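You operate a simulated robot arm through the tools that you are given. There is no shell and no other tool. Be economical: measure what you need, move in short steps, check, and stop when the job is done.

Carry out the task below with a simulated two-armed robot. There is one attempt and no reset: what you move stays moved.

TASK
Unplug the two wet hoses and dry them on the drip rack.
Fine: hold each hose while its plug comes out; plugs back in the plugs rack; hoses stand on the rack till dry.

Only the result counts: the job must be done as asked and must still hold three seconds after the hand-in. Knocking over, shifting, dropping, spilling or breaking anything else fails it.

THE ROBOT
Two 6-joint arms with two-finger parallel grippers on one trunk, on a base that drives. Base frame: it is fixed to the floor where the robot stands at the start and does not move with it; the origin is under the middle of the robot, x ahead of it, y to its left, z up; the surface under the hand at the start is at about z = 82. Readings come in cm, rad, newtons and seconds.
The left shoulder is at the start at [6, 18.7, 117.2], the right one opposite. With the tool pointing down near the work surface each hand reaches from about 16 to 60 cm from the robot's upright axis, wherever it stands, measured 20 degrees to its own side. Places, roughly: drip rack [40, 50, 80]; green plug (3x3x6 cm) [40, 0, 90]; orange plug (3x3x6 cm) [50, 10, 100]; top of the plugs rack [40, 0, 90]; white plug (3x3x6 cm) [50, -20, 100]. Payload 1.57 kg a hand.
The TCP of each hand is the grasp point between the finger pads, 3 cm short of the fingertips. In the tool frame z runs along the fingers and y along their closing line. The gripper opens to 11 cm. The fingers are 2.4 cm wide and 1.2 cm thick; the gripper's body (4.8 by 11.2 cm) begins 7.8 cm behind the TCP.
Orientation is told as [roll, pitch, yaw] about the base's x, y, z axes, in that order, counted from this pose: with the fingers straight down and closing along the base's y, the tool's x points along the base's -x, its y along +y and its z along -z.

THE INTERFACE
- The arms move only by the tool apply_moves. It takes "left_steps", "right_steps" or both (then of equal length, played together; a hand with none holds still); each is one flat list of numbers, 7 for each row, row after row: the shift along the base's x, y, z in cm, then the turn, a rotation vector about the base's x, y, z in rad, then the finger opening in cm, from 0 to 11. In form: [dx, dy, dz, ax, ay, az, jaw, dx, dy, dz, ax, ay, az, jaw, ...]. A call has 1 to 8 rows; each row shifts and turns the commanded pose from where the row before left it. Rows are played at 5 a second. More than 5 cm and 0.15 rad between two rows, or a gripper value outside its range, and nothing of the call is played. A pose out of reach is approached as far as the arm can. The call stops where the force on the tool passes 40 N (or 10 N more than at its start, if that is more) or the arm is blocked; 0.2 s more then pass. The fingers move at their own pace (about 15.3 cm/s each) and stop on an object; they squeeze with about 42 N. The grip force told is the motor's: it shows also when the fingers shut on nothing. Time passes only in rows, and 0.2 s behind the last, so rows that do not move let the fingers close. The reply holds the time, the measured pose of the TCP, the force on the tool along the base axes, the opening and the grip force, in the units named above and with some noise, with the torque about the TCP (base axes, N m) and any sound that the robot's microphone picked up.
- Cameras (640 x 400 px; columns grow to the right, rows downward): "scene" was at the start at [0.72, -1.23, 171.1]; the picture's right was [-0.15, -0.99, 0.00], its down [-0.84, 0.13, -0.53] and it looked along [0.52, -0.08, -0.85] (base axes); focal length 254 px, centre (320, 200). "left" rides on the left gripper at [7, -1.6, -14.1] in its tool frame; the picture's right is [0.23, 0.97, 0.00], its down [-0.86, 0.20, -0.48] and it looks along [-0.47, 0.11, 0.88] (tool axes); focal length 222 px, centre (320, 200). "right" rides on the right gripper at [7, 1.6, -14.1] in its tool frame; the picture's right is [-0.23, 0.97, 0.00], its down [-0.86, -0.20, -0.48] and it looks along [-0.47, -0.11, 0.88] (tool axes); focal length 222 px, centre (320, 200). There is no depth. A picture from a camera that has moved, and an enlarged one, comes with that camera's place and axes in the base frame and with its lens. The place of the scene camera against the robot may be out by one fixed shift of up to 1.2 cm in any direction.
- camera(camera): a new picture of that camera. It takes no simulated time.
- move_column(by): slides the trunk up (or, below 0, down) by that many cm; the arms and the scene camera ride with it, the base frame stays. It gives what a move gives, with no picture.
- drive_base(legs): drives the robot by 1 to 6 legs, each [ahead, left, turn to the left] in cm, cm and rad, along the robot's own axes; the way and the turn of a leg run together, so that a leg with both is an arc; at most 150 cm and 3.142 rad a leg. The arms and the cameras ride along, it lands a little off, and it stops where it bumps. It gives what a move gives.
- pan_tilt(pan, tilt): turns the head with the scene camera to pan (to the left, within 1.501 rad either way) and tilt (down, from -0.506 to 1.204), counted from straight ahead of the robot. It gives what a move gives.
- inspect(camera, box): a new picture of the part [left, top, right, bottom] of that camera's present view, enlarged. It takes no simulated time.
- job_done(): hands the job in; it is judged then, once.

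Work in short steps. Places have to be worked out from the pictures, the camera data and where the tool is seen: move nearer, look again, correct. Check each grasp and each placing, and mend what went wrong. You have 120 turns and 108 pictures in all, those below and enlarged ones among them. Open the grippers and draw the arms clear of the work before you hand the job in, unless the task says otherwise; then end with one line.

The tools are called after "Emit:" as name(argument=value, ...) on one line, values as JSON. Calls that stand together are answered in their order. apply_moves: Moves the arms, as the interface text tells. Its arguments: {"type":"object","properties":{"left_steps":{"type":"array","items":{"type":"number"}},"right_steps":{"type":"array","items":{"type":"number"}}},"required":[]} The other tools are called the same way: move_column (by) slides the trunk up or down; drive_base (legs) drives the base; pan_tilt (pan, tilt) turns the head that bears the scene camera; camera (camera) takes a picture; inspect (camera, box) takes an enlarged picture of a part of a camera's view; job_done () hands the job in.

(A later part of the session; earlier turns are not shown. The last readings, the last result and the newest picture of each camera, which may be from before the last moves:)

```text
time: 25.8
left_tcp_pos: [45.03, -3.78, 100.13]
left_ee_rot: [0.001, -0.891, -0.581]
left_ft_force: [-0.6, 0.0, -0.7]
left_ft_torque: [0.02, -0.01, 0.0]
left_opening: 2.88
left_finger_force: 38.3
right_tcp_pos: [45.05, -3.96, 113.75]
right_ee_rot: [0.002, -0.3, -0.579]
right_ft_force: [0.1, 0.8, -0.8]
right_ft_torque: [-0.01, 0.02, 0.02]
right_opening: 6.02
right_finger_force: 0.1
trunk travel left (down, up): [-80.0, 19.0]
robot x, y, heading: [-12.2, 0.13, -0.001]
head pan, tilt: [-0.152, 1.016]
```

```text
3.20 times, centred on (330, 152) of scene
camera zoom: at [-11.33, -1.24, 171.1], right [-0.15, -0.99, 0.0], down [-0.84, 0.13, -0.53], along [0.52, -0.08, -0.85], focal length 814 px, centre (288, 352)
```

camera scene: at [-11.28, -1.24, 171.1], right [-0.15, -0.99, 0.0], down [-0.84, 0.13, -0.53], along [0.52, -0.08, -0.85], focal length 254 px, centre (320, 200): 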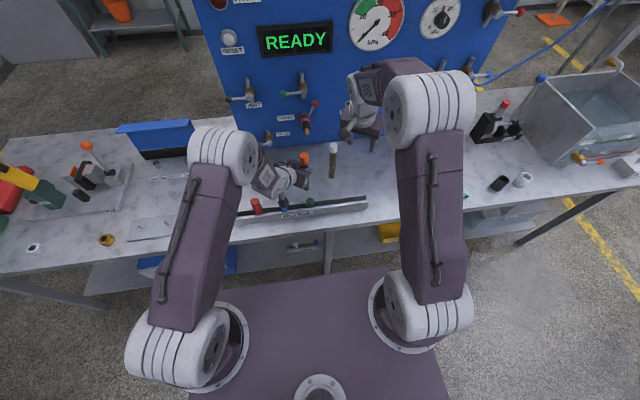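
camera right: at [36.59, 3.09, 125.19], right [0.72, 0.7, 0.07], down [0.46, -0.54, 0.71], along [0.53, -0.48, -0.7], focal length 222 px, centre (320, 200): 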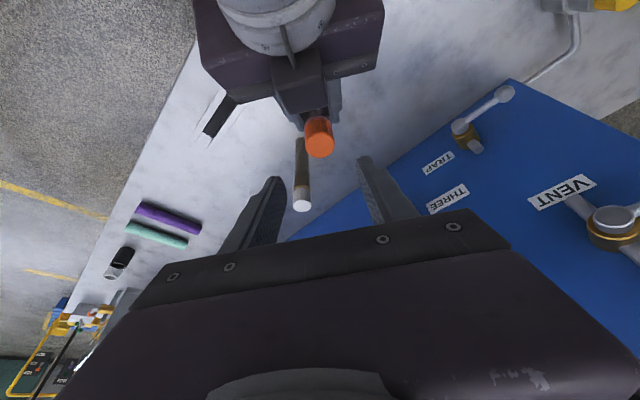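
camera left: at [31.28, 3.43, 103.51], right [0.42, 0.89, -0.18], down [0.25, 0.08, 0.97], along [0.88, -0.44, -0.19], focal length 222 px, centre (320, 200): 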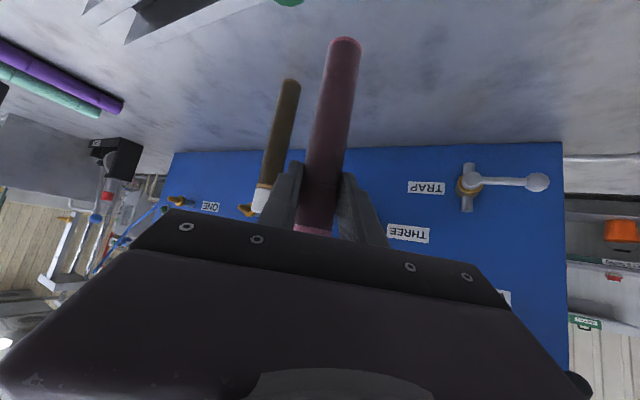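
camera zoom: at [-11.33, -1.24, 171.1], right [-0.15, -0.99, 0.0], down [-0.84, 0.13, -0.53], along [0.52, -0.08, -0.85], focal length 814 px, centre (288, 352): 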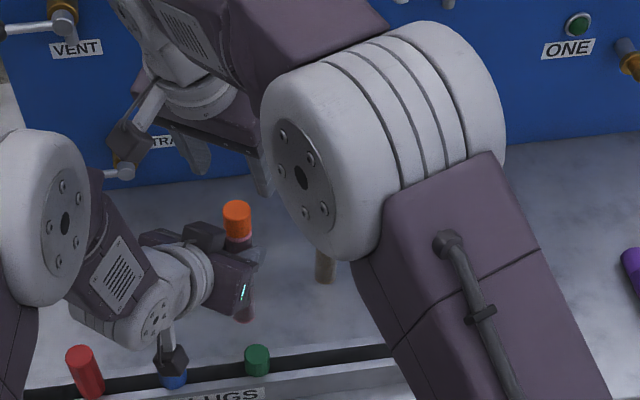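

The plug is centred under the right hand. I'll descend to TCP z about 107.3, putting the tips at about 104.5 around the plug's upper part.

Emit:
apply_moves(right_steps=[0, 0, -2, 0, 0, 0, 6, 0.1, -0.1, -2, 0, 0, 0, 6, 0, 0, -1.4, 0, 0, 0, 6, 0, 0, -1, 0, 0, 0, 6, 0, 0, 0, 0, 0, 0, 6])

Emit:
camera(camera="right")

Emit:
inspect(camera="scene", box=[230, 90, 430, 215])

```text
time: 27.0
left_tcp_pos: [44.98, -3.77, 99.99]
left_ee_rot: [0.0, -0.893, -0.581]
left_ft_force: [-0.2, 0.1, -0.9]
left_ft_torque: [0.02, 0.0, 0.02]
left_opening: 2.86
left_finger_force: 38.5
right_tcp_pos: [45.17, -4.05, 107.32]
right_ee_rot: [-0.001, -0.3, -0.58]
right_ft_force: [-0.1, 0.4, -0.6]
right_ft_torque: [-0.01, 0.02, -0.01]
right_opening: 6.01
right_finger_force: 0.1
trunk travel left (down, up): [-80.0, 19.0]
robot x, y, heading: [-11.91, -0.28, 0.002]
head pan, tilt: [-0.152, 1.016]
```

```text
74 pictures are left
camera right: at [36.78, 3.08, 118.78], right [0.72, 0.7, 0.07], down [0.46, -0.54, 0.71], along [0.53, -0.48, -0.7], focal length 222 px, centre (320, 200)
```

right: 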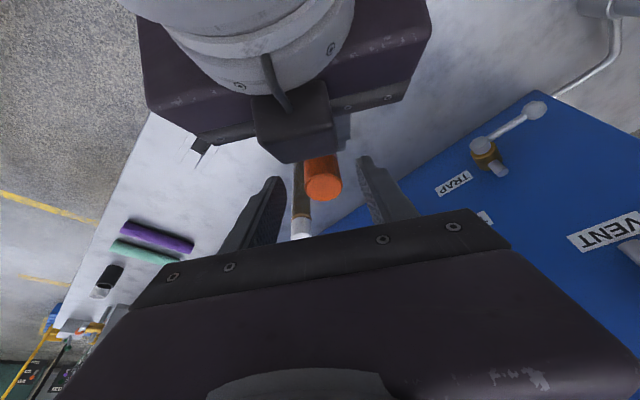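

```text
3.20 times, centred on (330, 152) of scene
camera zoom: at [-11.34, -1.24, 171.1], right [-0.15, -0.99, 0.0], down [-0.84, 0.13, -0.53], along [0.52, -0.08, -0.85], focal length 814 px, centre (288, 352)
```

zoom: 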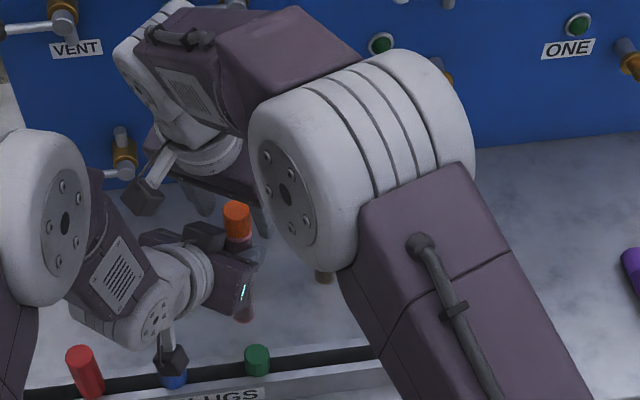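

The plug top sits right at the TCP. I'll drop 0.7 cm more for a fuller bite, then close.

Emit:
apply_moves(right_steps=[0, 0, -0.7, 0, 0, 0, 6, 0, 0, 0, 0, 0, 0, 4, 0, 0, 0, 0, 0, 0, 2.5, 0, 0, 0, 0, 0, 0, 1.5, 0, 0, 0, 0, 0, 0, 1])

Emit:
camera(camera="right")

```text
time: 28.2
left_tcp_pos: [45.05, -3.87, 100.06]
left_ee_rot: [0.001, -0.891, -0.583]
left_ft_force: [-7.9, -9.2, 0.9]
left_ft_torque: [0.3, -0.29, -0.12]
left_opening: 2.89
left_finger_force: 38.7
right_tcp_pos: [45.21, -4.09, 106.71]
right_ee_rot: [0.002, -0.299, -0.582]
right_ft_force: [7.6, 9.7, -0.6]
right_ft_torque: [0.33, -0.27, 0.1]
right_opening: 2.74
right_finger_force: 37.9
trunk travel left (down, up): [-80.0, 19.0]
robot x, y, heading: [-12.16, 0.03, 0.003]
head pan, tilt: [-0.152, 1.016]
```

```text
72 pictures are left
camera right: at [36.8, 3.12, 118.14], right [0.71, 0.7, 0.07], down [0.45, -0.54, 0.71], along [0.53, -0.48, -0.7], focal length 222 px, centre (320, 200)
```

right: 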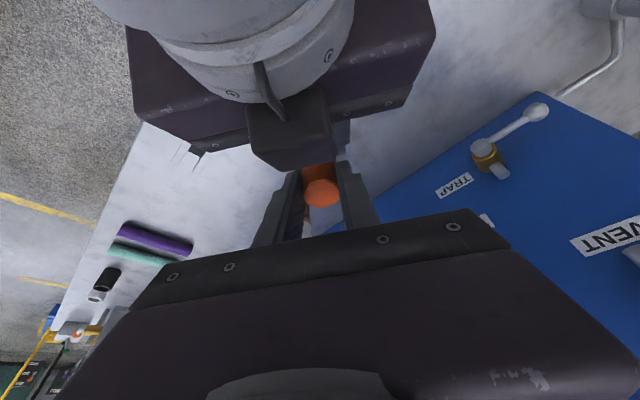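

Both hands grip firmly, with only about 12 N of sideways strain. I'll pull the plug straight up in small steps.

Emit:
apply_moves(right_steps=[0.05, 0.08, 0.3, 0, 0, 0, 1, 0, 0, 0.5, 0, 0, 0, 1, 0, 0, 0.5, 0, 0, 0, 1, 0, 0, 0.5, 0, 0, 0, 1, 0, 0, 0.7, 0, 0, 0, 1, 0, 0, 0.7, 0, 0, 0, 1])

Emit:
inspect(camera="scene", box=[230, 90, 430, 215])

```text
time: 29.6
left_tcp_pos: [45.05, -3.76, 100.05]
left_ee_rot: [0.0, -0.892, -0.581]
left_ft_force: [0.3, 0.7, -0.3]
left_ft_torque: [0.01, 0.02, 0.01]
left_opening: 2.86
left_finger_force: 38.9
right_tcp_pos: [45.14, -4.08, 110.05]
right_ee_rot: [-0.001, -0.298, -0.581]
right_ft_force: [-0.4, -0.1, -0.1]
right_ft_torque: [0.01, 0.01, 0.03]
right_opening: 2.72
right_finger_force: 37.6
trunk travel left (down, up): [-80.0, 19.0]
robot x, y, heading: [-12.17, 0.05, 0.002]
head pan, tilt: [-0.152, 1.016]
```

```text
3.20 times, centred on (330, 152) of scene
camera zoom: at [-11.35, -1.24, 171.1], right [-0.15, -0.99, 0.0], down [-0.84, 0.13, -0.53], along [0.52, -0.08, -0.85], focal length 814 px, centre (288, 352)
```

zoom: 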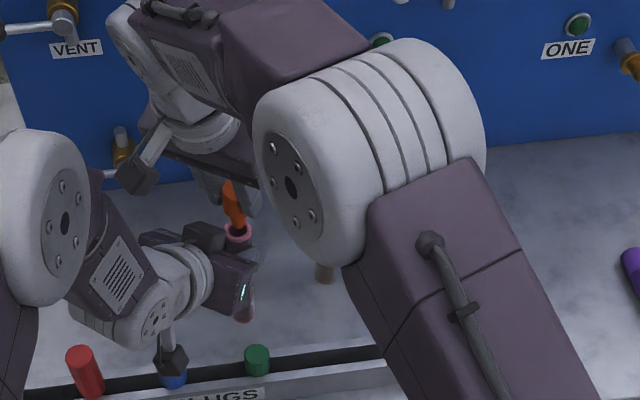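

The plug is out: a knob with a thinner stem. I'll raise it clear and swing it to the right over the free end of the plugs rack, turning the yaw back to 0.

Emit:
apply_moves(right_steps=[0, 0, 1.5, 0, 0, 0, 1, 0, 0, 1.5, 0, 0, 0, 1, -0.5, -3, 0.5, 0, 0, 0, 1, -1, -3, 0, 0, 0, 0.145, 1, -1.5, -3, 0, 0, 0, 0.145, 1, -1.5, -2, 0, 0, 0, 0.145, 1, -1.5, -1, 0, 0, 0, 0.145, 1, -1, 0, 0, 0, 0, 0, 1])

Emit:
camera(camera="right")

Emit:
inspect(camera="scene", box=[210, 100, 410, 225])

```text
time: 31.4
left_tcp_pos: [45.09, -3.8, 100.07]
left_ee_rot: [0.001, -0.893, -0.581]
left_ft_force: [0.5, 0.1, -1.2]
left_ft_torque: [0.0, -0.01, 0.0]
left_opening: 2.89
left_finger_force: 38.6
right_tcp_pos: [38.0, -16.0, 113.36]
right_ee_rot: [-0.001, -0.3, -0.001]
right_ft_force: [-0.4, 0.5, -0.5]
right_ft_torque: [0.0, -0.02, 0.03]
right_opening: 2.69
right_finger_force: 37.7
trunk travel left (down, up): [-80.0, 19.0]
robot x, y, heading: [-11.86, 0.19, -0.0]
head pan, tilt: [-0.152, 1.016]
```

```text
70 pictures are left
camera right: at [27.09, -14.53, 124.78], right [0.22, 0.97, 0.07], down [0.68, -0.2, 0.71], along [0.71, -0.11, -0.7], focal length 222 px, centre (320, 200)
```

right: 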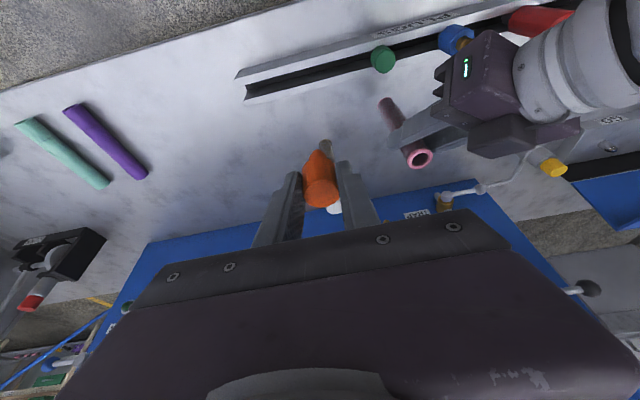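

```text
3.20 times, centred on (310, 162) of scene
camera zoom: at [-11.39, -1.19, 171.1], right [-0.15, -0.99, 0.0], down [-0.84, 0.13, -0.53], along [0.52, -0.08, -0.85], focal length 814 px, centre (352, 320)
```

zoom: 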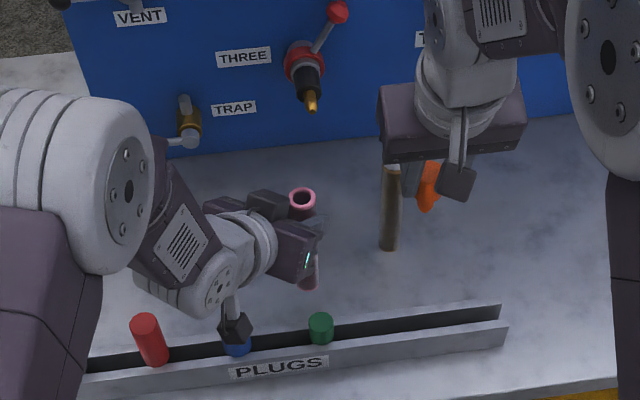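

The bars' tops work out to z about 90 and the slot near x = 37. I'll lower the plug partway over the free stretch and look closer.

Emit:
apply_moves(right_steps=[-0.4, 0, -2.5, 0, 0, 0, 1, -0.3, 0, -2.5, 0, 0, 0, 1, -0.3, 0, -2.5, 0, 0, 0, 1, 0, 0, 0, 0, 0, 0, 1])

Emit:
inspect(camera="right", box=[200, 0, 520, 200])

Emit:
inspect(camera="scene", box=[270, 130, 410, 217])

```text
time: 32.4
left_tcp_pos: [45.06, -3.72, 100.07]
left_ee_rot: [0.0, -0.891, -0.58]
left_ft_force: [-0.1, -0.8, -0.4]
left_ft_torque: [0.02, -0.03, 0.01]
left_opening: 2.87
left_finger_force: 39.5
right_tcp_pos: [37.09, -16.07, 105.79]
right_ee_rot: [0.001, -0.3, 0.0]
right_ft_force: [-0.1, 0.4, -0.6]
right_ft_torque: [-0.02, -0.02, 0.02]
right_opening: 2.7
right_finger_force: 37.2
trunk travel left (down, up): [-80.0, 19.0]
robot x, y, heading: [-11.83, -0.03, 0.0]
head pan, tilt: [-0.152, 1.016]
```

```text
2.00 times, centred on (360, 100) of right
camera zoom: at [26.13, -14.5, 117.14], right [0.22, 0.97, 0.07], down [0.68, -0.2, 0.71], along [0.7, -0.11, -0.7], focal length 444 px, centre (240, 400)
```

zoom: 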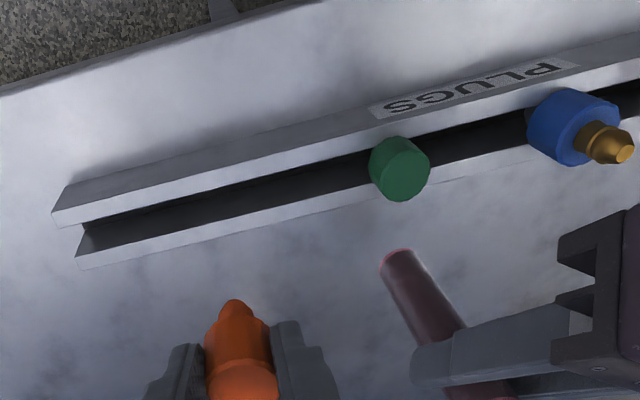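

```text
4.57 times, centred on (340, 174) of scene
camera zoom: at [-11.36, -1.24, 171.1], right [-0.15, -0.99, 0.0], down [-0.84, 0.13, -0.53], along [0.52, -0.08, -0.85], focal length 1163 px, centre (229, 321)
```

zoom: 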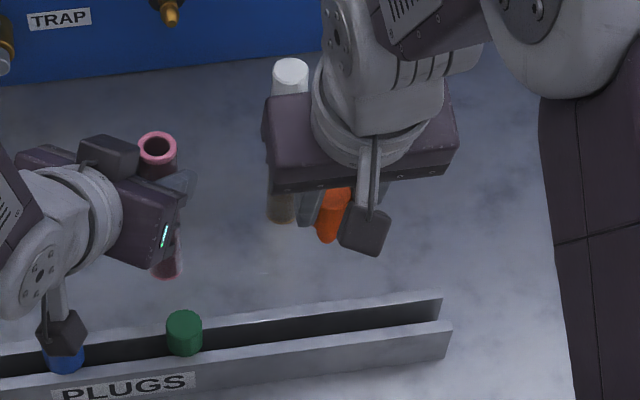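

The slot between the bars measures about x = 35.7 to 37.7 if its top is at z = 90. I'll lower until the stem tip is just above it (TCP z about 97.3) and look again.

Emit:
apply_moves(right_steps=[0, 0, -3, 0, 0, 0, 1, 0, 0, -3, 0, 0, 0, 1, 0, 0, -2.5, 0, 0, 0, 1, 0, 0, 0, 0, 0, 0, 1])

Emit:
inspect(camera="right", box=[200, 20, 456, 180])

Emit:
inspect(camera="scene", box=[270, 130, 410, 217])

```text
time: 33.4
left_tcp_pos: [45.02, -3.79, 100.09]
left_ee_rot: [0.0, -0.892, -0.582]
left_ft_force: [-0.5, -1.0, -0.9]
left_ft_torque: [0.01, 0.0, 0.04]
left_opening: 2.89
left_finger_force: 38.8
right_tcp_pos: [37.22, -16.16, 97.31]
right_ee_rot: [0.0, -0.301, 0.0]
right_ft_force: [-0.4, 0.0, -0.2]
right_ft_torque: [0.02, -0.05, -0.01]
right_opening: 2.72
right_finger_force: 37.9
trunk travel left (down, up): [-80.0, 19.0]
robot x, y, heading: [-12.5, -0.26, -0.001]
head pan, tilt: [-0.152, 1.016]
```

```text
2.50 times, centred on (328, 100) of right
camera zoom: at [26.16, -14.62, 108.74], right [0.22, 0.97, 0.07], down [0.68, -0.2, 0.71], along [0.7, -0.11, -0.7], focal length 555 px, centre (300, 450)
```

zoom: 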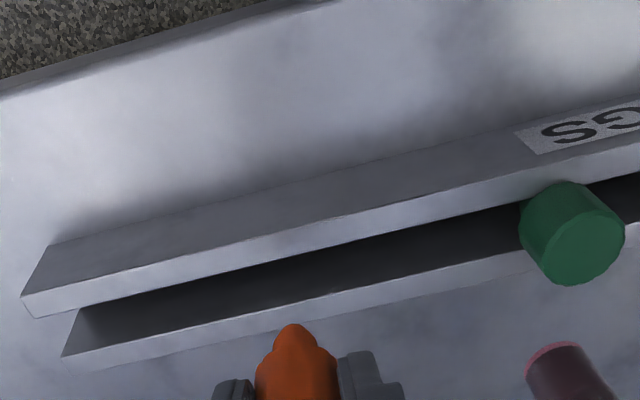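

```text
4.57 times, centred on (340, 174) of scene
camera zoom: at [-11.34, -1.24, 171.1], right [-0.15, -0.99, 0.0], down [-0.84, 0.13, -0.53], along [0.52, -0.08, -0.85], focal length 1163 px, centre (229, 321)
```

zoom: 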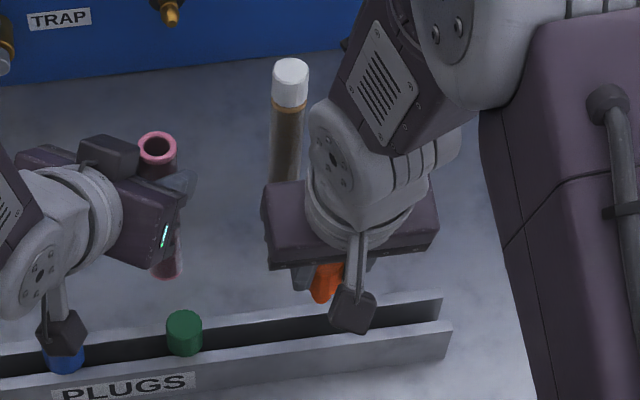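

Combining the two right views, the bar tops are at z about 86.3 and the slot centre is at x about 38.1. I'll shift +1 cm in x, lower most of the way and look.

Emit:
apply_moves(right_steps=[1, 0, -1, 0, 0, 0, 1, 0, 0, -2, 0, 0, 0, 1, 0, 0, -1.5, 0, 0, 0, 1, 0, 0, 0, 0, 0, 0, 1])

Emit:
inspect(camera="right", box=[200, 40, 456, 200])

Emit:
inspect(camera="scene", box=[270, 150, 380, 219])

```text
time: 34.4
left_tcp_pos: [45.03, -3.77, 100.07]
left_ee_rot: [-0.002, -0.893, -0.581]
left_ft_force: [-0.1, -0.1, -1.0]
left_ft_torque: [-0.03, 0.02, -0.01]
left_opening: 2.87
left_finger_force: 39.0
right_tcp_pos: [38.1, -16.05, 93.08]
right_ee_rot: [0.002, -0.301, -0.002]
right_ft_force: [-0.3, -0.8, 5.3]
right_ft_torque: [-0.03, -0.06, 0.0]
right_opening: 2.7
right_finger_force: 37.4
trunk travel left (down, up): [-80.0, 19.0]
robot x, y, heading: [-12.39, -0.01, 0.005]
head pan, tilt: [-0.152, 1.016]
```

```text
2.50 times, centred on (328, 120) of right
camera zoom: at [27.15, -14.61, 104.4], right [0.22, 0.97, 0.07], down [0.67, -0.2, 0.71], along [0.71, -0.11, -0.7], focal length 555 px, centre (300, 400)
```

zoom: 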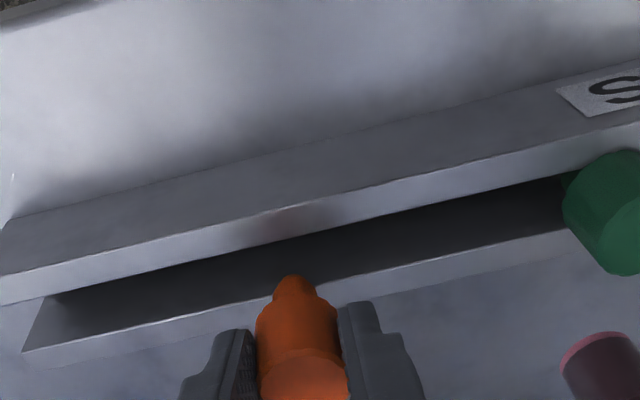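

```text
5.80 times, centred on (325, 184) of scene
camera zoom: at [-11.44, -1.23, 171.11], right [-0.15, -0.99, 0.0], down [-0.84, 0.13, -0.53], along [0.52, -0.08, -0.85], focal length 1475 px, centre (291, 290)
```

zoom: 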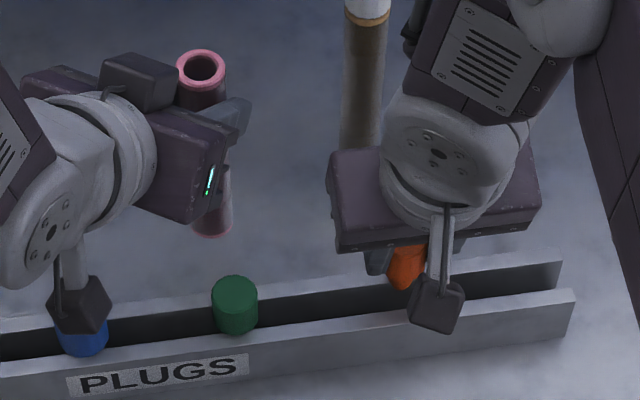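

A 5 N upward force shows the stem touching the far bar. I'll raise slightly, shift 0.7 cm back, and lower gently again.

Emit:
apply_moves(right_steps=[0, 0, 0.5, 0, 0, 0, 1, -0.7, 0, 0, 0, 0, 0, 1, 0, 0, -0.6, 0, 0, 0, 1, 0, 0, -0.5, 0, 0, 0, 1])

Emit:
inspect(camera="right", box=[200, 40, 456, 200])

```text
time: 35.4
left_tcp_pos: [44.87, -3.81, 100.29]
left_ee_rot: [0.001, -0.893, -0.583]
left_ft_force: [-0.3, 0.3, -1.0]
left_ft_torque: [-0.02, 0.01, 0.01]
left_opening: 2.88
left_finger_force: 38.7
right_tcp_pos: [37.73, -15.97, 92.49]
right_ee_rot: [0.0, -0.3, -0.001]
right_ft_force: [-8.7, 0.7, 10.8]
right_ft_torque: [0.02, 0.32, 0.0]
right_opening: 2.75
right_finger_force: 38.0
right hand out of reach, approached as far as the arm can: row 2
trunk travel left (down, up): [-80.0, 19.0]
robot x, y, heading: [-11.89, 0.21, 0.002]
head pan, tilt: [-0.152, 1.016]
```

```text
2.50 times, centred on (328, 120) of right
camera zoom: at [26.78, -14.58, 103.84], right [0.22, 0.97, 0.07], down [0.68, -0.2, 0.71], along [0.7, -0.11, -0.7], focal length 555 px, centre (300, 400)
```

zoom: 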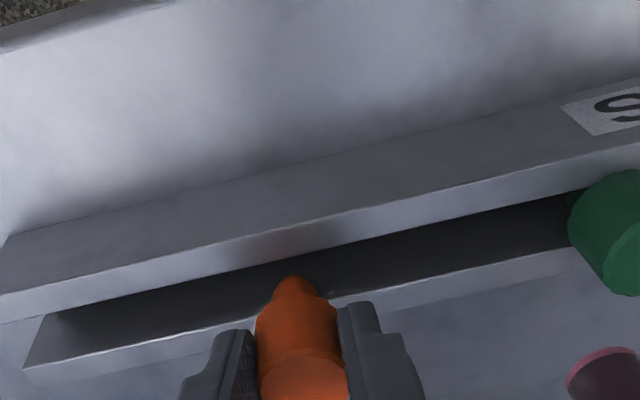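

The stem is riding on the far bar's edge, and the right arm hit its near limit in x. I'll raise the plug, move the held hose forward and up out of the way, then back the base up 5 cm.

Emit:
apply_moves(right_steps=[0, 0, 2, 0, 0, 0, 1, 0, 0, 2, 0, 0, 0, 1, 0, 0, 0, 0, 0, 0, 1], left_steps=[2.5, 1, 1, 0, 0, 0, 1, 2.5, 1, 1, 0, 0, 0, 1, 1, 1, 0, 0, 0, 0, 1])

Emit:
drive_base(legs=[[-5, 0, 0]])

```text
time: 36.2
left_tcp_pos: [51.03, -0.81, 102.04]
left_ee_rot: [0.0, -0.892, -0.582]
left_ft_force: [-0.8, 0.0, -0.6]
left_ft_torque: [-0.01, 0.01, 0.0]
left_opening: 2.88
left_finger_force: 38.7
right_tcp_pos: [38.04, -16.13, 95.68]
right_ee_rot: [-0.001, -0.299, 0.0]
right_ft_force: [0.1, 0.6, -0.1]
right_ft_torque: [0.02, 0.03, -0.04]
right_opening: 2.71
right_finger_force: 37.4
right hand out of reach, approached as far as the arm can: row 1
trunk travel left (down, up): [-80.0, 19.0]
robot x, y, heading: [-12.33, 0.14, 0.001]
head pan, tilt: [-0.152, 1.016]
```

```text
time: 37.2
left_tcp_pos: [46.43, -0.8, 101.76]
left_ee_rot: [-0.005, -0.889, -0.574]
left_ft_force: [0.8, -1.2, -1.5]
left_ft_torque: [-0.03, -0.01, -0.02]
left_opening: 2.87
left_finger_force: 38.2
right_tcp_pos: [33.39, -16.16, 95.45]
right_ee_rot: [0.002, -0.293, 0.001]
right_ft_force: [0.9, -0.2, -1.0]
right_ft_torque: [0.0, 0.04, 0.0]
right_opening: 2.73
right_finger_force: 37.6
trunk travel left (down, up): [-80.0, 19.0]
robot x, y, heading: [-17.14, 0.07, -0.007]
head pan, tilt: [-0.152, 1.016]
```

Now back to x about 37.5 and down to just above the slot.

Emit:
apply_moves(right_steps=[2, 0, 0, 0, 0, 0, 1, 2.0, 0, 0, 0, 0, 0, 1, 0, 0, -1.5, 0, 0, 0, 1, 0, 0, -0.8, 0, 0, 0, 1, 0, 0, 0, 0, 0, 0, 1])

Emit:
inspect(camera="right", box=[200, 40, 456, 200])

```text
time: 38.4
left_tcp_pos: [46.09, -0.78, 102.01]
left_ee_rot: [-0.001, -0.891, -0.582]
left_ft_force: [0.4, -0.8, -1.4]
left_ft_torque: [-0.01, 0.02, -0.02]
left_opening: 2.88
left_finger_force: 38.7
right_tcp_pos: [37.08, -16.04, 93.41]
right_ee_rot: [0.001, -0.301, 0.0]
right_ft_force: [0.3, -0.9, 0.0]
right_ft_torque: [-0.04, 0.0, -0.04]
right_opening: 2.72
right_finger_force: 37.4
trunk travel left (down, up): [-80.0, 19.0]
robot x, y, heading: [-17.23, -0.11, 0.002]
head pan, tilt: [-0.152, 1.016]
```

```text
2.50 times, centred on (328, 120) of right
camera zoom: at [26.01, -14.58, 104.79], right [0.22, 0.97, 0.07], down [0.68, -0.2, 0.71], along [0.7, -0.11, -0.7], focal length 555 px, centre (300, 400)
```

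zoom: 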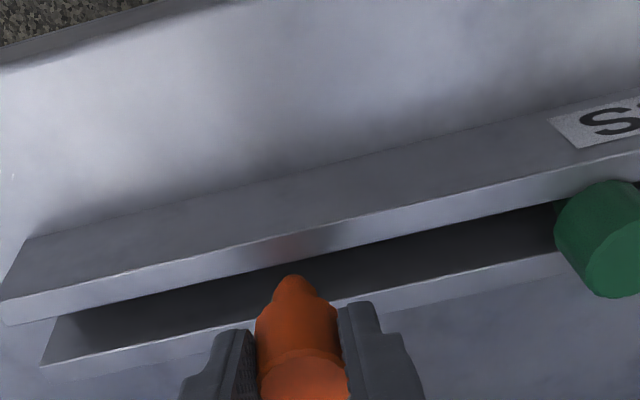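

The stem now looks centred over the slot, so I'll lower in small steps and watch the force.

Emit:
apply_moves(right_steps=[0, 0, -0.7, 0, 0, 0, 1, 0, 0, -0.7, 0, 0, 0, 1, 0, 0, -0.7, 0, 0, 0, 1])

Emit:
inspect(camera="right", box=[200, 40, 456, 200])

```text
time: 39.2
left_tcp_pos: [46.06, -0.75, 102.12]
left_ee_rot: [-0.001, -0.891, -0.579]
left_ft_force: [0.4, 0.8, -0.5]
left_ft_torque: [0.0, 0.04, -0.02]
left_opening: 2.9
left_finger_force: 38.7
right_tcp_pos: [37.12, -16.06, 91.31]
right_ee_rot: [0.001, -0.302, 0.0]
right_ft_force: [4.5, 0.6, 3.7]
right_ft_torque: [0.01, -0.2, -0.04]
right_opening: 2.73
right_finger_force: 38.0
trunk travel left (down, up): [-80.0, 19.0]
robot x, y, heading: [-17.03, 0.17, 0.001]
head pan, tilt: [-0.152, 1.016]
```

```text
2.50 times, centred on (328, 120) of right
camera zoom: at [26.07, -14.59, 102.73], right [0.22, 0.97, 0.07], down [0.67, -0.2, 0.71], along [0.71, -0.11, -0.7], focal length 555 px, centre (300, 400)
```

zoom: 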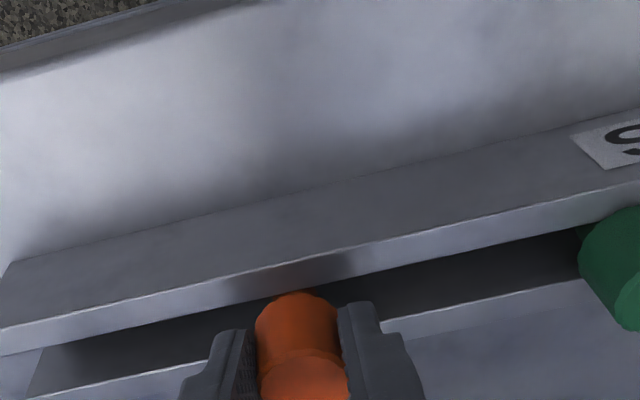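

The stem has entered and is touching the near bar slightly. I'll nudge +0.2 in x and continue down until it seats.

Emit:
apply_moves(right_steps=[0.25, 0, -0.2, 0, 0, 0, 1, 0.05, 0, -0.4, 0, 0, 0, 1, 0, 0, -0.4, 0, 0, 0, 1, 0, 0, -0.4, 0, 0, 0, 1])

Emit:
inspect(camera="right", box=[200, 40, 456, 200])

Emit:
inspect(camera="scene", box=[270, 130, 380, 199])

```text
time: 40.2
left_tcp_pos: [45.76, -0.81, 102.52]
left_ee_rot: [0.003, -0.895, -0.583]
left_ft_force: [0.7, -0.1, -0.5]
left_ft_torque: [0.02, -0.01, 0.0]
left_opening: 2.88
left_finger_force: 39.2
right_tcp_pos: [37.17, -16.05, 90.36]
right_ee_rot: [-0.001, -0.311, -0.001]
right_ft_force: [-3.1, -4.1, 29.7]
right_ft_torque: [-0.13, -0.13, -0.05]
right_opening: 2.71
right_finger_force: 38.0
trunk travel left (down, up): [-80.0, 19.0]
robot x, y, heading: [-17.02, -0.33, -0.002]
head pan, tilt: [-0.152, 1.016]
```

```text
2.50 times, centred on (328, 120) of right
camera zoom: at [26.08, -14.63, 101.67], right [0.22, 0.97, 0.07], down [0.67, -0.2, 0.72], along [0.71, -0.11, -0.69], focal length 555 px, centre (300, 400)
```

zoom: 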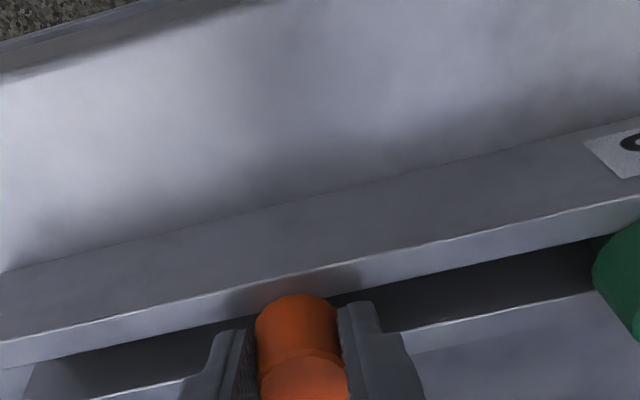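

```text
5.80 times, centred on (325, 164) of scene
camera zoom: at [-16.91, -1.21, 171.16], right [-0.15, -0.99, 0.0], down [-0.84, 0.13, -0.53], along [0.52, -0.08, -0.85], focal length 1475 px, centre (291, 406)
```

zoom: 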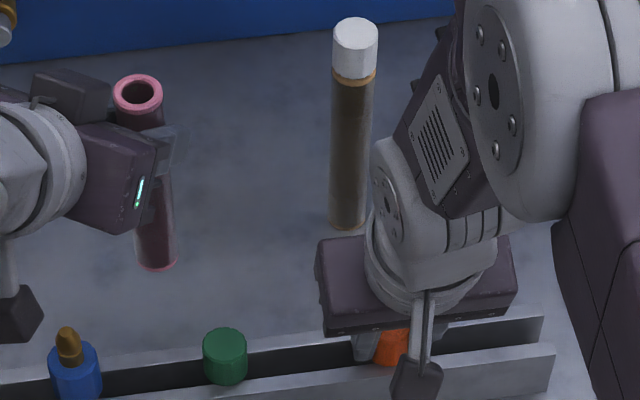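

At 30 N upward the knob is seated on the bars. I'll relieve the press, open the fingers, and rise clear.

Emit:
apply_moves(right_steps=[0, 0, 0.4, 0, 0, 0, 1, 0, 0, 0, 0, 0, 0, 3.5, 0, 0, 0, 0, 0, 0, 5, 0, 0, 0, 0, 0, 0, 5])

Emit:
apply_moves(right_steps=[-0.3, 0, 1.5, 0, 0, 0, 5, -0.3, 0, 2.5, 0, 0, 0, 5, 0, 0, 4, 0, 0, 0, 5, 0, 0, 4, 0, 0, 0, 5, 0, -4, 0, 0, 0, 0, 5, 0, 0, 0, 0, 0, 0, 5])

Emit:
inspect(camera="scene", box=[230, 100, 390, 200])

```text
time: 41.2
left_tcp_pos: [45.99, -0.78, 102.11]
left_ee_rot: [-0.001, -0.893, -0.579]
left_ft_force: [0.3, 0.3, -1.5]
left_ft_torque: [-0.02, 0.03, 0.0]
left_opening: 2.89
left_finger_force: 37.8
right_tcp_pos: [37.36, -16.14, 90.32]
right_ee_rot: [0.0, -0.3, 0.0]
right_ft_force: [0.0, 0.2, 0.2]
right_ft_torque: [0.01, 0.01, 0.04]
right_opening: 4.99
right_finger_force: 0.0
trunk travel left (down, up): [-80.0, 19.0]
robot x, y, heading: [-16.83, 0.25, -0.002]
head pan, tilt: [-0.152, 1.016]
```

```text
time: 42.6
left_tcp_pos: [46.11, -0.61, 102.18]
left_ee_rot: [-0.002, -0.892, -0.58]
left_ft_force: [0.4, 0.5, 0.4]
left_ft_torque: [-0.01, 0.03, 0.0]
left_opening: 2.89
left_finger_force: 38.8
right_tcp_pos: [36.63, -20.16, 102.23]
right_ee_rot: [0.0, -0.3, 0.0]
right_ft_force: [-0.2, 0.2, -0.5]
right_ft_torque: [-0.01, 0.03, -0.03]
right_opening: 5.02
right_finger_force: 0.1
trunk travel left (down, up): [-80.0, 19.0]
robot x, y, heading: [-16.85, 0.21, 0.003]
head pan, tilt: [-0.152, 1.016]
```

```text
4.00 times, centred on (310, 150) of scene
camera zoom: at [-16.3, -1.17, 171.1], right [-0.15, -0.99, 0.0], down [-0.84, 0.13, -0.53], along [0.52, -0.08, -0.85], focal length 1018 px, centre (360, 400)
```

zoom: 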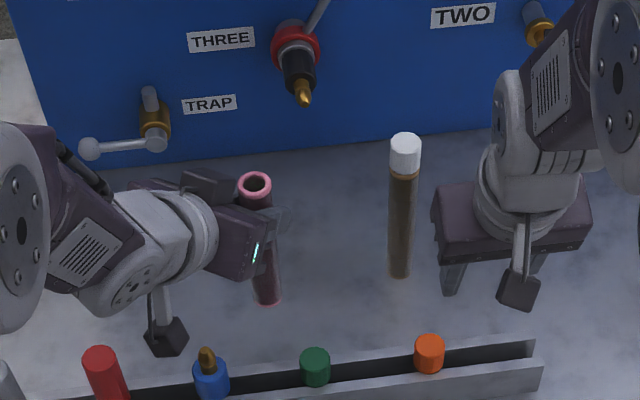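

The orange plug stands in the rack. Next I'll lift both hands well above the table objects and drive the base 30 cm left toward the drip rack with the hose.

Emit:
apply_moves(left_steps=[0, 0, 2.5, 0, 0, 0, 1, 0, 0, 2.5, 0, 0, 0, 1, 0, 0, 2.5, 0, 0, 0, 1, 0, 0, 2, 0, 0, 0, 1], right_steps=[0, -1, 2.5, 0, 0, 0, 5, 0, -1, 2.5, 0, 0, 0, 5, 0, -1, 2.5, 0, 0, 0, 5, 0, 0, 2, 0, 0, 0, 5])

Emit:
drive_base(legs=[[0, 30, 0]])

Emit:
camera(camera="left")

Emit:
camera(camera="scene")

```text
time: 43.6
left_tcp_pos: [45.85, -0.76, 111.73]
left_ee_rot: [0.001, -0.894, -0.58]
left_ft_force: [0.3, 0.2, 0.1]
left_ft_torque: [0.04, -0.02, -0.01]
left_opening: 2.89
left_finger_force: 38.9
right_tcp_pos: [36.72, -22.97, 111.84]
right_ee_rot: [0.001, -0.3, -0.001]
right_ft_force: [0.5, 0.2, -0.2]
right_ft_torque: [-0.02, -0.04, 0.0]
right_opening: 4.99
right_finger_force: 0.0
trunk travel left (down, up): [-80.0, 19.0]
robot x, y, heading: [-17.0, -0.13, 0.0]
head pan, tilt: [-0.152, 1.016]
```

```text
time: 45.6
left_tcp_pos: [45.9, 28.82, 111.68]
left_ee_rot: [0.003, -0.892, -0.577]
left_ft_force: [-0.3, -0.6, -1.3]
left_ft_torque: [0.03, 0.02, 0.02]
left_opening: 2.9
left_finger_force: 39.2
right_tcp_pos: [36.81, 6.63, 111.77]
right_ee_rot: [0.003, -0.298, 0.004]
right_ft_force: [-0.2, -0.7, -0.7]
right_ft_torque: [0.0, 0.04, 0.0]
right_opening: 5.0
right_finger_force: 0.1
trunk travel left (down, up): [-80.0, 19.0]
robot x, y, heading: [-17.35, 29.39, 0.003]
head pan, tilt: [-0.152, 1.016]
```

```text
56 pictures are left
camera left: at [32.15, 36.02, 115.05], right [0.41, 0.89, -0.18], down [0.25, 0.08, 0.97], along [0.88, -0.44, -0.19], focal length 222 px, centre (320, 200)
```

left: 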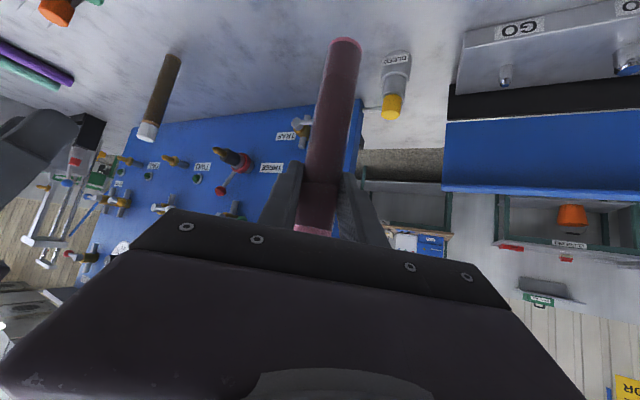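

```text
55 pictures are left
camera scene: at [-16.35, 28.17, 171.1], right [-0.15, -0.99, 0.0], down [-0.84, 0.13, -0.53], along [0.52, -0.08, -0.85], focal length 254 px, centre (320, 200)
```

scene: 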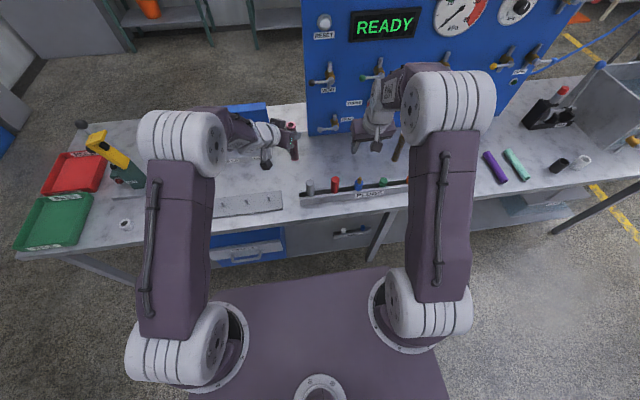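

The drip rack is visible now, so I'll zoom on it from the scene camera to pin down the pegs.

Emit:
inspect(camera="scene", box=[195, 170, 307, 240])

```text
5.71 times, centred on (251, 205) of scene
camera zoom: at [-16.35, 28.17, 171.1], right [-0.15, -0.99, 0.0], down [-0.84, 0.13, -0.53], along [0.52, -0.08, -0.85], focal length 1454 px, centre (714, 171)
```

zoom: 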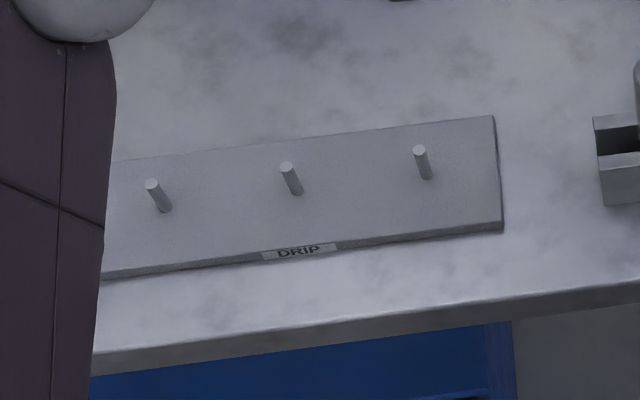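

Pegs: height about 3.5 cm (top z about 86.7), at roughly [40, 41/50/59.5]. The hose axis hangs right under the left TCP. I'll carry it toward the leftmost peg, turning the yaw to 0.

Emit:
apply_moves(left_steps=[-0.85, 4.4, 0, 0, 0, 0.145, 1, -0.85, 4.4, 0, 0, 0, 0.145, 1, -0.85, 4.4, 0, 0, 0, 0.145, 1, -0.85, 4.4, 0, 0, 0, 0.145, 1, -0.85, 4.4, 0, 0, 0, 0, 1, -0.85, 4.3, 0, 0, 0, 0, 1, -0.8, 4.0, 0, 0, 0, 0, 1, 0, 0, 0, 0, 0, 0, 1])

Emit:
camera(camera="left")

```text
time: 47.4
left_tcp_pos: [40.19, 59.35, 111.62]
left_ee_rot: [0.0, -0.891, 0.003]
left_ft_force: [-0.1, 0.5, -1.1]
left_ft_torque: [0.0, 0.0, -0.01]
left_opening: 2.89
left_finger_force: 38.7
right_tcp_pos: [36.81, 6.62, 111.82]
right_ee_rot: [0.001, -0.301, 0.003]
right_ft_force: [0.2, 0.4, 0.2]
right_ft_torque: [-0.01, 0.0, -0.01]
right_opening: 5.01
right_finger_force: 0.0
trunk travel left (down, up): [-80.0, 19.0]
robot x, y, heading: [-16.96, 29.78, 0.002]
head pan, tilt: [-0.152, 1.016]
```

```text
53 pictures are left
camera left: at [24.71, 57.87, 114.99], right [-0.15, 0.97, -0.18], down [0.16, 0.2, 0.97], along [0.98, 0.11, -0.19], focal length 222 px, centre (320, 200)
```

left: 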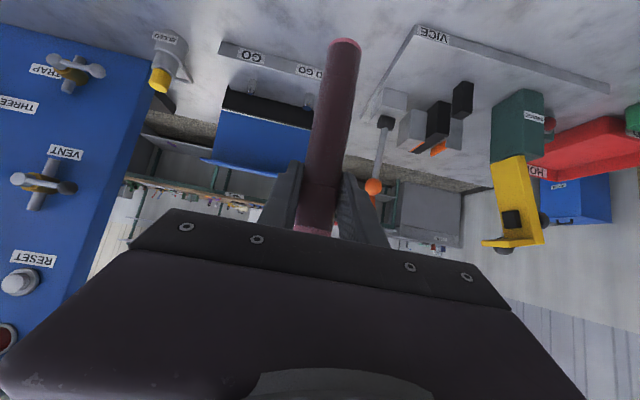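

The peg is below the picture's edge. I'll lower until the hose bottom is just above the peg top and look with both cameras.

Emit:
apply_moves(left_steps=[-0.1, 0.0, -2.5, 0, 0, 0, 1, 0, 0, -2.5, 0, 0, 0, 1, 0, 0, -2.5, 0, 0, 0, 1, 0, 0, -2.3, 0, 0, 0, 1, 0, 0, 0, 0, 0, 0, 1])

Emit:
inspect(camera="left", box=[220, 0, 420, 125])

Emit:
inspect(camera="scene", box=[165, 140, 307, 229])

```text
time: 48.6
left_tcp_pos: [39.88, 59.26, 101.88]
left_ee_rot: [0.0, -0.894, 0.003]
left_ft_force: [-0.4, 0.7, -0.8]
left_ft_torque: [0.0, 0.01, 0.01]
left_opening: 2.88
left_finger_force: 38.3
right_tcp_pos: [36.74, 6.83, 111.84]
right_ee_rot: [0.001, -0.301, 0.004]
right_ft_force: [-0.1, -0.1, -1.0]
right_ft_torque: [-0.02, -0.03, -0.01]
right_opening: 5.0
right_finger_force: 0.1
trunk travel left (down, up): [-80.0, 19.0]
robot x, y, heading: [-16.84, 29.72, 0.004]
head pan, tilt: [-0.152, 1.016]
```

```text
3.20 times, centred on (320, 62) of left
camera zoom: at [24.57, 57.73, 105.27], right [-0.15, 0.97, -0.18], down [0.16, 0.2, 0.97], along [0.98, 0.11, -0.19], focal length 711 px, centre (320, 640)
```

zoom: 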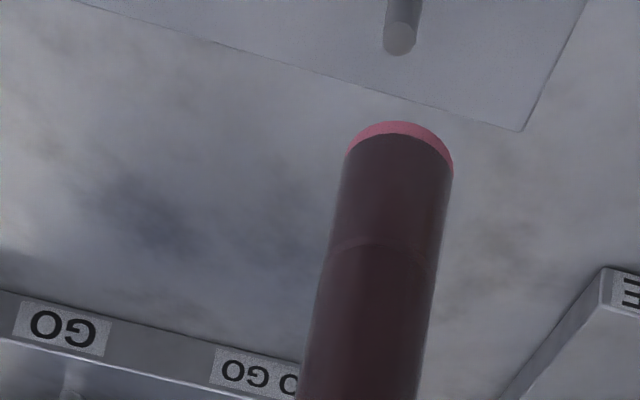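

```text
4.49 times, centred on (236, 184) of scene
camera zoom: at [-16.39, 28.38, 171.1], right [-0.15, -0.99, 0.0], down [-0.84, 0.13, -0.53], along [0.52, -0.08, -0.85], focal length 1143 px, centre (698, 270)
```

zoom: 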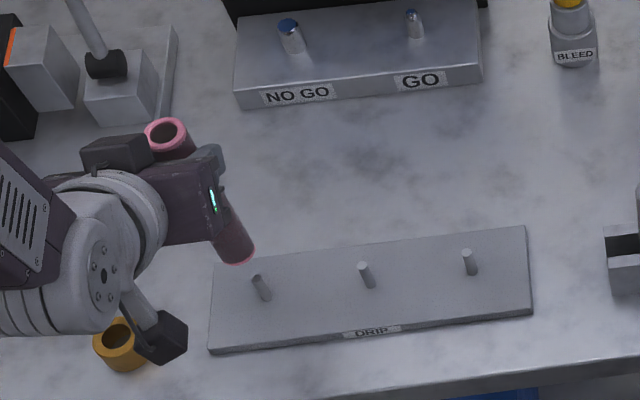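

In this view the peg top is at about [39.6, 58.5] and the hose's bottom centre at about [40.8, 59.3], so the hose sits slightly ahead of the TCP. I'll shift by [-1.1, -0.75] and re-check.

Emit:
apply_moves(left_steps=[-0.6, -0.4, 0, 0, 0, 0, 1, -0.5, -0.35, 0, 0, 0, 0, 1, 0, 0, -0.5, 0, 0, 0, 1, 0, 0, 0, 0, 0, 0, 1])

Emit:
inspect(camera="left", box=[220, 0, 420, 125])

Emit:
inspect(camera="scene", box=[180, 160, 276, 220])

```text
time: 49.6
left_tcp_pos: [38.93, 58.47, 101.28]
left_ee_rot: [0.0, -0.893, 0.004]
left_ft_force: [1.0, -0.8, -0.2]
left_ft_torque: [-0.02, -0.01, 0.01]
left_opening: 2.86
left_finger_force: 38.6
right_tcp_pos: [36.69, 6.68, 111.82]
right_ee_rot: [-0.001, -0.299, 0.001]
right_ft_force: [0.3, -0.3, -0.4]
right_ft_torque: [-0.02, 0.03, 0.01]
right_opening: 5.02
right_finger_force: 0.1
trunk travel left (down, up): [-80.0, 19.0]
robot x, y, heading: [-17.07, 29.87, -0.002]
head pan, tilt: [-0.152, 1.016]
```

```text
3.20 times, centred on (320, 62) of left
camera zoom: at [23.45, 56.99, 104.74], right [-0.15, 0.97, -0.18], down [0.16, 0.2, 0.97], along [0.98, 0.11, -0.19], focal length 711 px, centre (320, 640)
```

zoom: 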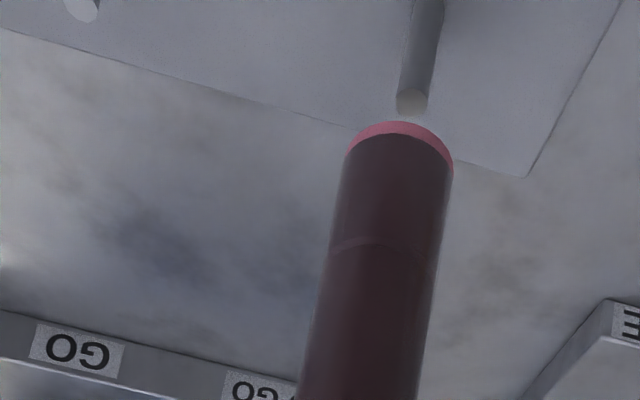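

```text
6.67 times, centred on (228, 190) of scene
camera zoom: at [-16.36, 28.42, 171.1], right [-0.15, -0.99, 0.0], down [-0.84, 0.13, -0.53], along [0.52, -0.08, -0.85], focal length 1696 px, centre (933, 267)
```

zoom: 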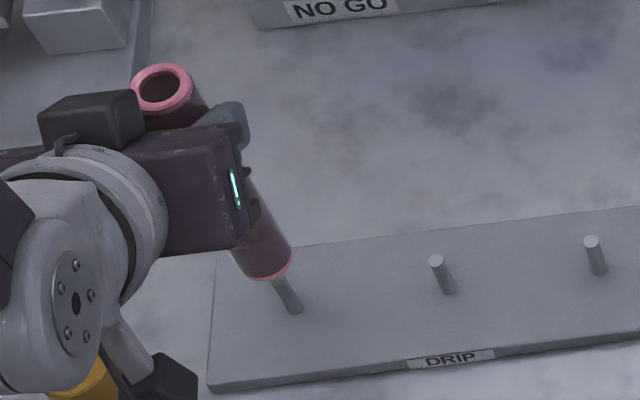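

The hose bottom (about [39.75, 58.6]) and the peg (about [40.0, 58.6]) now nearly line up. I'll nudge and lower 1.7 cm, then look again.

Emit:
apply_moves(left_steps=[0.15, -0.1, -0.6, 0, 0, 0, 1, 0, 0, -0.6, 0, 0, 0, 1, 0, 0, -0.5, 0, 0, 0, 1, 0, 0, 0, 0, 0, 0, 1])

Emit:
inspect(camera="left", box=[220, 0, 420, 125])

Emit:
inspect(camera="scene", box=[180, 160, 276, 220])

```text
time: 50.6
left_tcp_pos: [39.0, 58.43, 99.55]
left_ee_rot: [-0.001, -0.893, 0.002]
left_ft_force: [-0.1, 0.1, -0.5]
left_ft_torque: [-0.02, 0.0, 0.01]
left_opening: 2.86
left_finger_force: 38.0
right_tcp_pos: [36.82, 6.77, 111.8]
right_ee_rot: [0.003, -0.299, 0.003]
right_ft_force: [-0.1, -0.6, 0.8]
right_ft_torque: [-0.01, -0.01, -0.02]
right_opening: 5.03
right_finger_force: 0.1
trunk travel left (down, up): [-80.0, 19.0]
robot x, y, heading: [-16.84, 30.02, 0.003]
head pan, tilt: [-0.152, 1.016]
```

```text
3.20 times, centred on (320, 62) of left
camera zoom: at [23.62, 56.9, 103.02], right [-0.15, 0.97, -0.18], down [0.16, 0.2, 0.97], along [0.98, 0.11, -0.19], focal length 711 px, centre (320, 640)
```

zoom: 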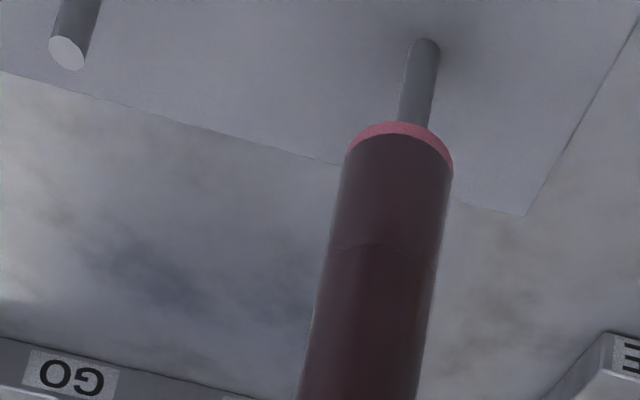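

```text
6.67 times, centred on (228, 190) of scene
camera zoom: at [-16.36, 28.41, 171.1], right [-0.15, -0.99, 0.0], down [-0.84, 0.13, -0.53], along [0.52, -0.08, -0.85], focal length 1696 px, centre (933, 267)
```

zoom: 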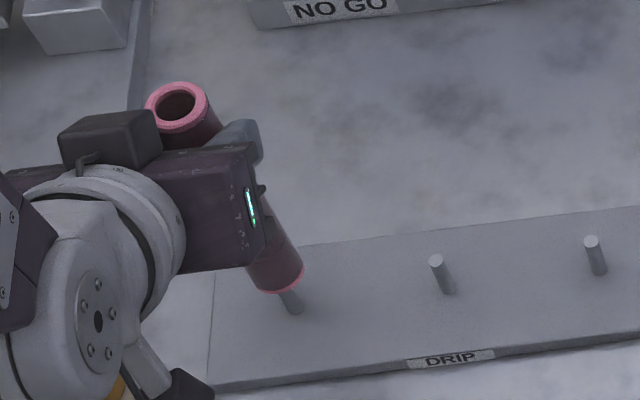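

Both views suggest the hose end is over the peg to within a few millimetres. I'll nudge -0.15 in x and lower gently, checking the force.

Emit:
apply_moves(left_steps=[-0.15, 0, -0.5, 0, 0, 0, 1, 0, 0, -0.5, 0, 0, 0, 1, 0, 0, -0.5, 0, 0, 0, 1])

Emit:
inspect(camera="left", box=[220, 0, 420, 125])

Emit:
inspect(camera="scene", box=[180, 160, 276, 220])

```text
time: 51.4
left_tcp_pos: [38.79, 58.55, 98.14]
left_ee_rot: [0.0, -0.891, 0.003]
left_ft_force: [0.1, -0.1, -1.0]
left_ft_torque: [0.01, 0.05, 0.02]
left_opening: 2.89
left_finger_force: 38.8
right_tcp_pos: [36.87, 6.74, 111.87]
right_ee_rot: [0.0, -0.3, 0.004]
right_ft_force: [0.1, 0.8, -0.4]
right_ft_torque: [-0.01, 0.01, 0.0]
right_opening: 5.0
right_finger_force: 0.1
trunk travel left (down, up): [-80.0, 19.0]
robot x, y, heading: [-17.04, 29.48, -0.001]
head pan, tilt: [-0.152, 1.016]
```

```text
3.20 times, centred on (320, 62) of left
camera zoom: at [23.43, 56.91, 101.53], right [-0.15, 0.97, -0.18], down [0.16, 0.2, 0.97], along [0.98, 0.11, -0.19], focal length 711 px, centre (320, 640)
```

zoom: 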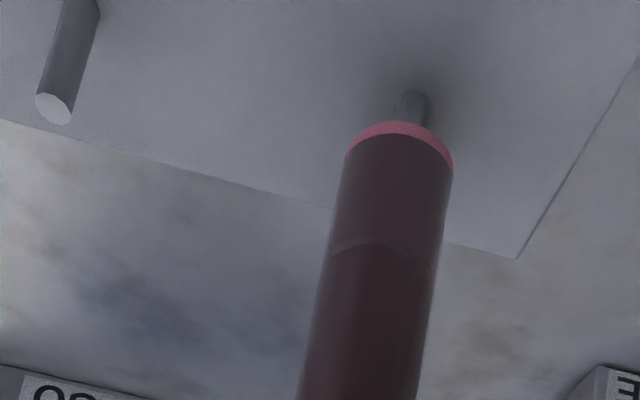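

```text
6.67 times, centred on (228, 190) of scene
camera zoom: at [-16.35, 28.42, 171.1], right [-0.15, -0.99, 0.0], down [-0.84, 0.13, -0.53], along [0.52, -0.08, -0.85], focal length 1696 px, centre (933, 267)
```

zoom: 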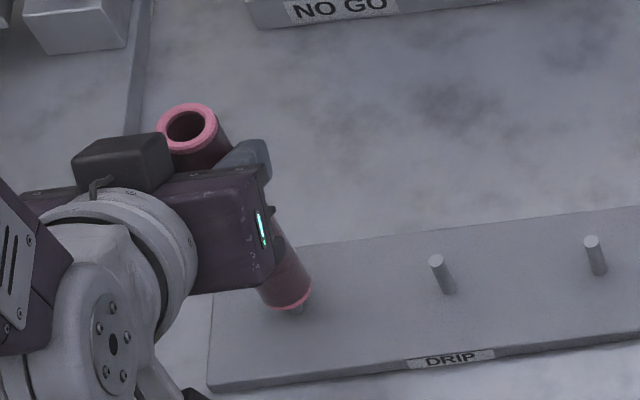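

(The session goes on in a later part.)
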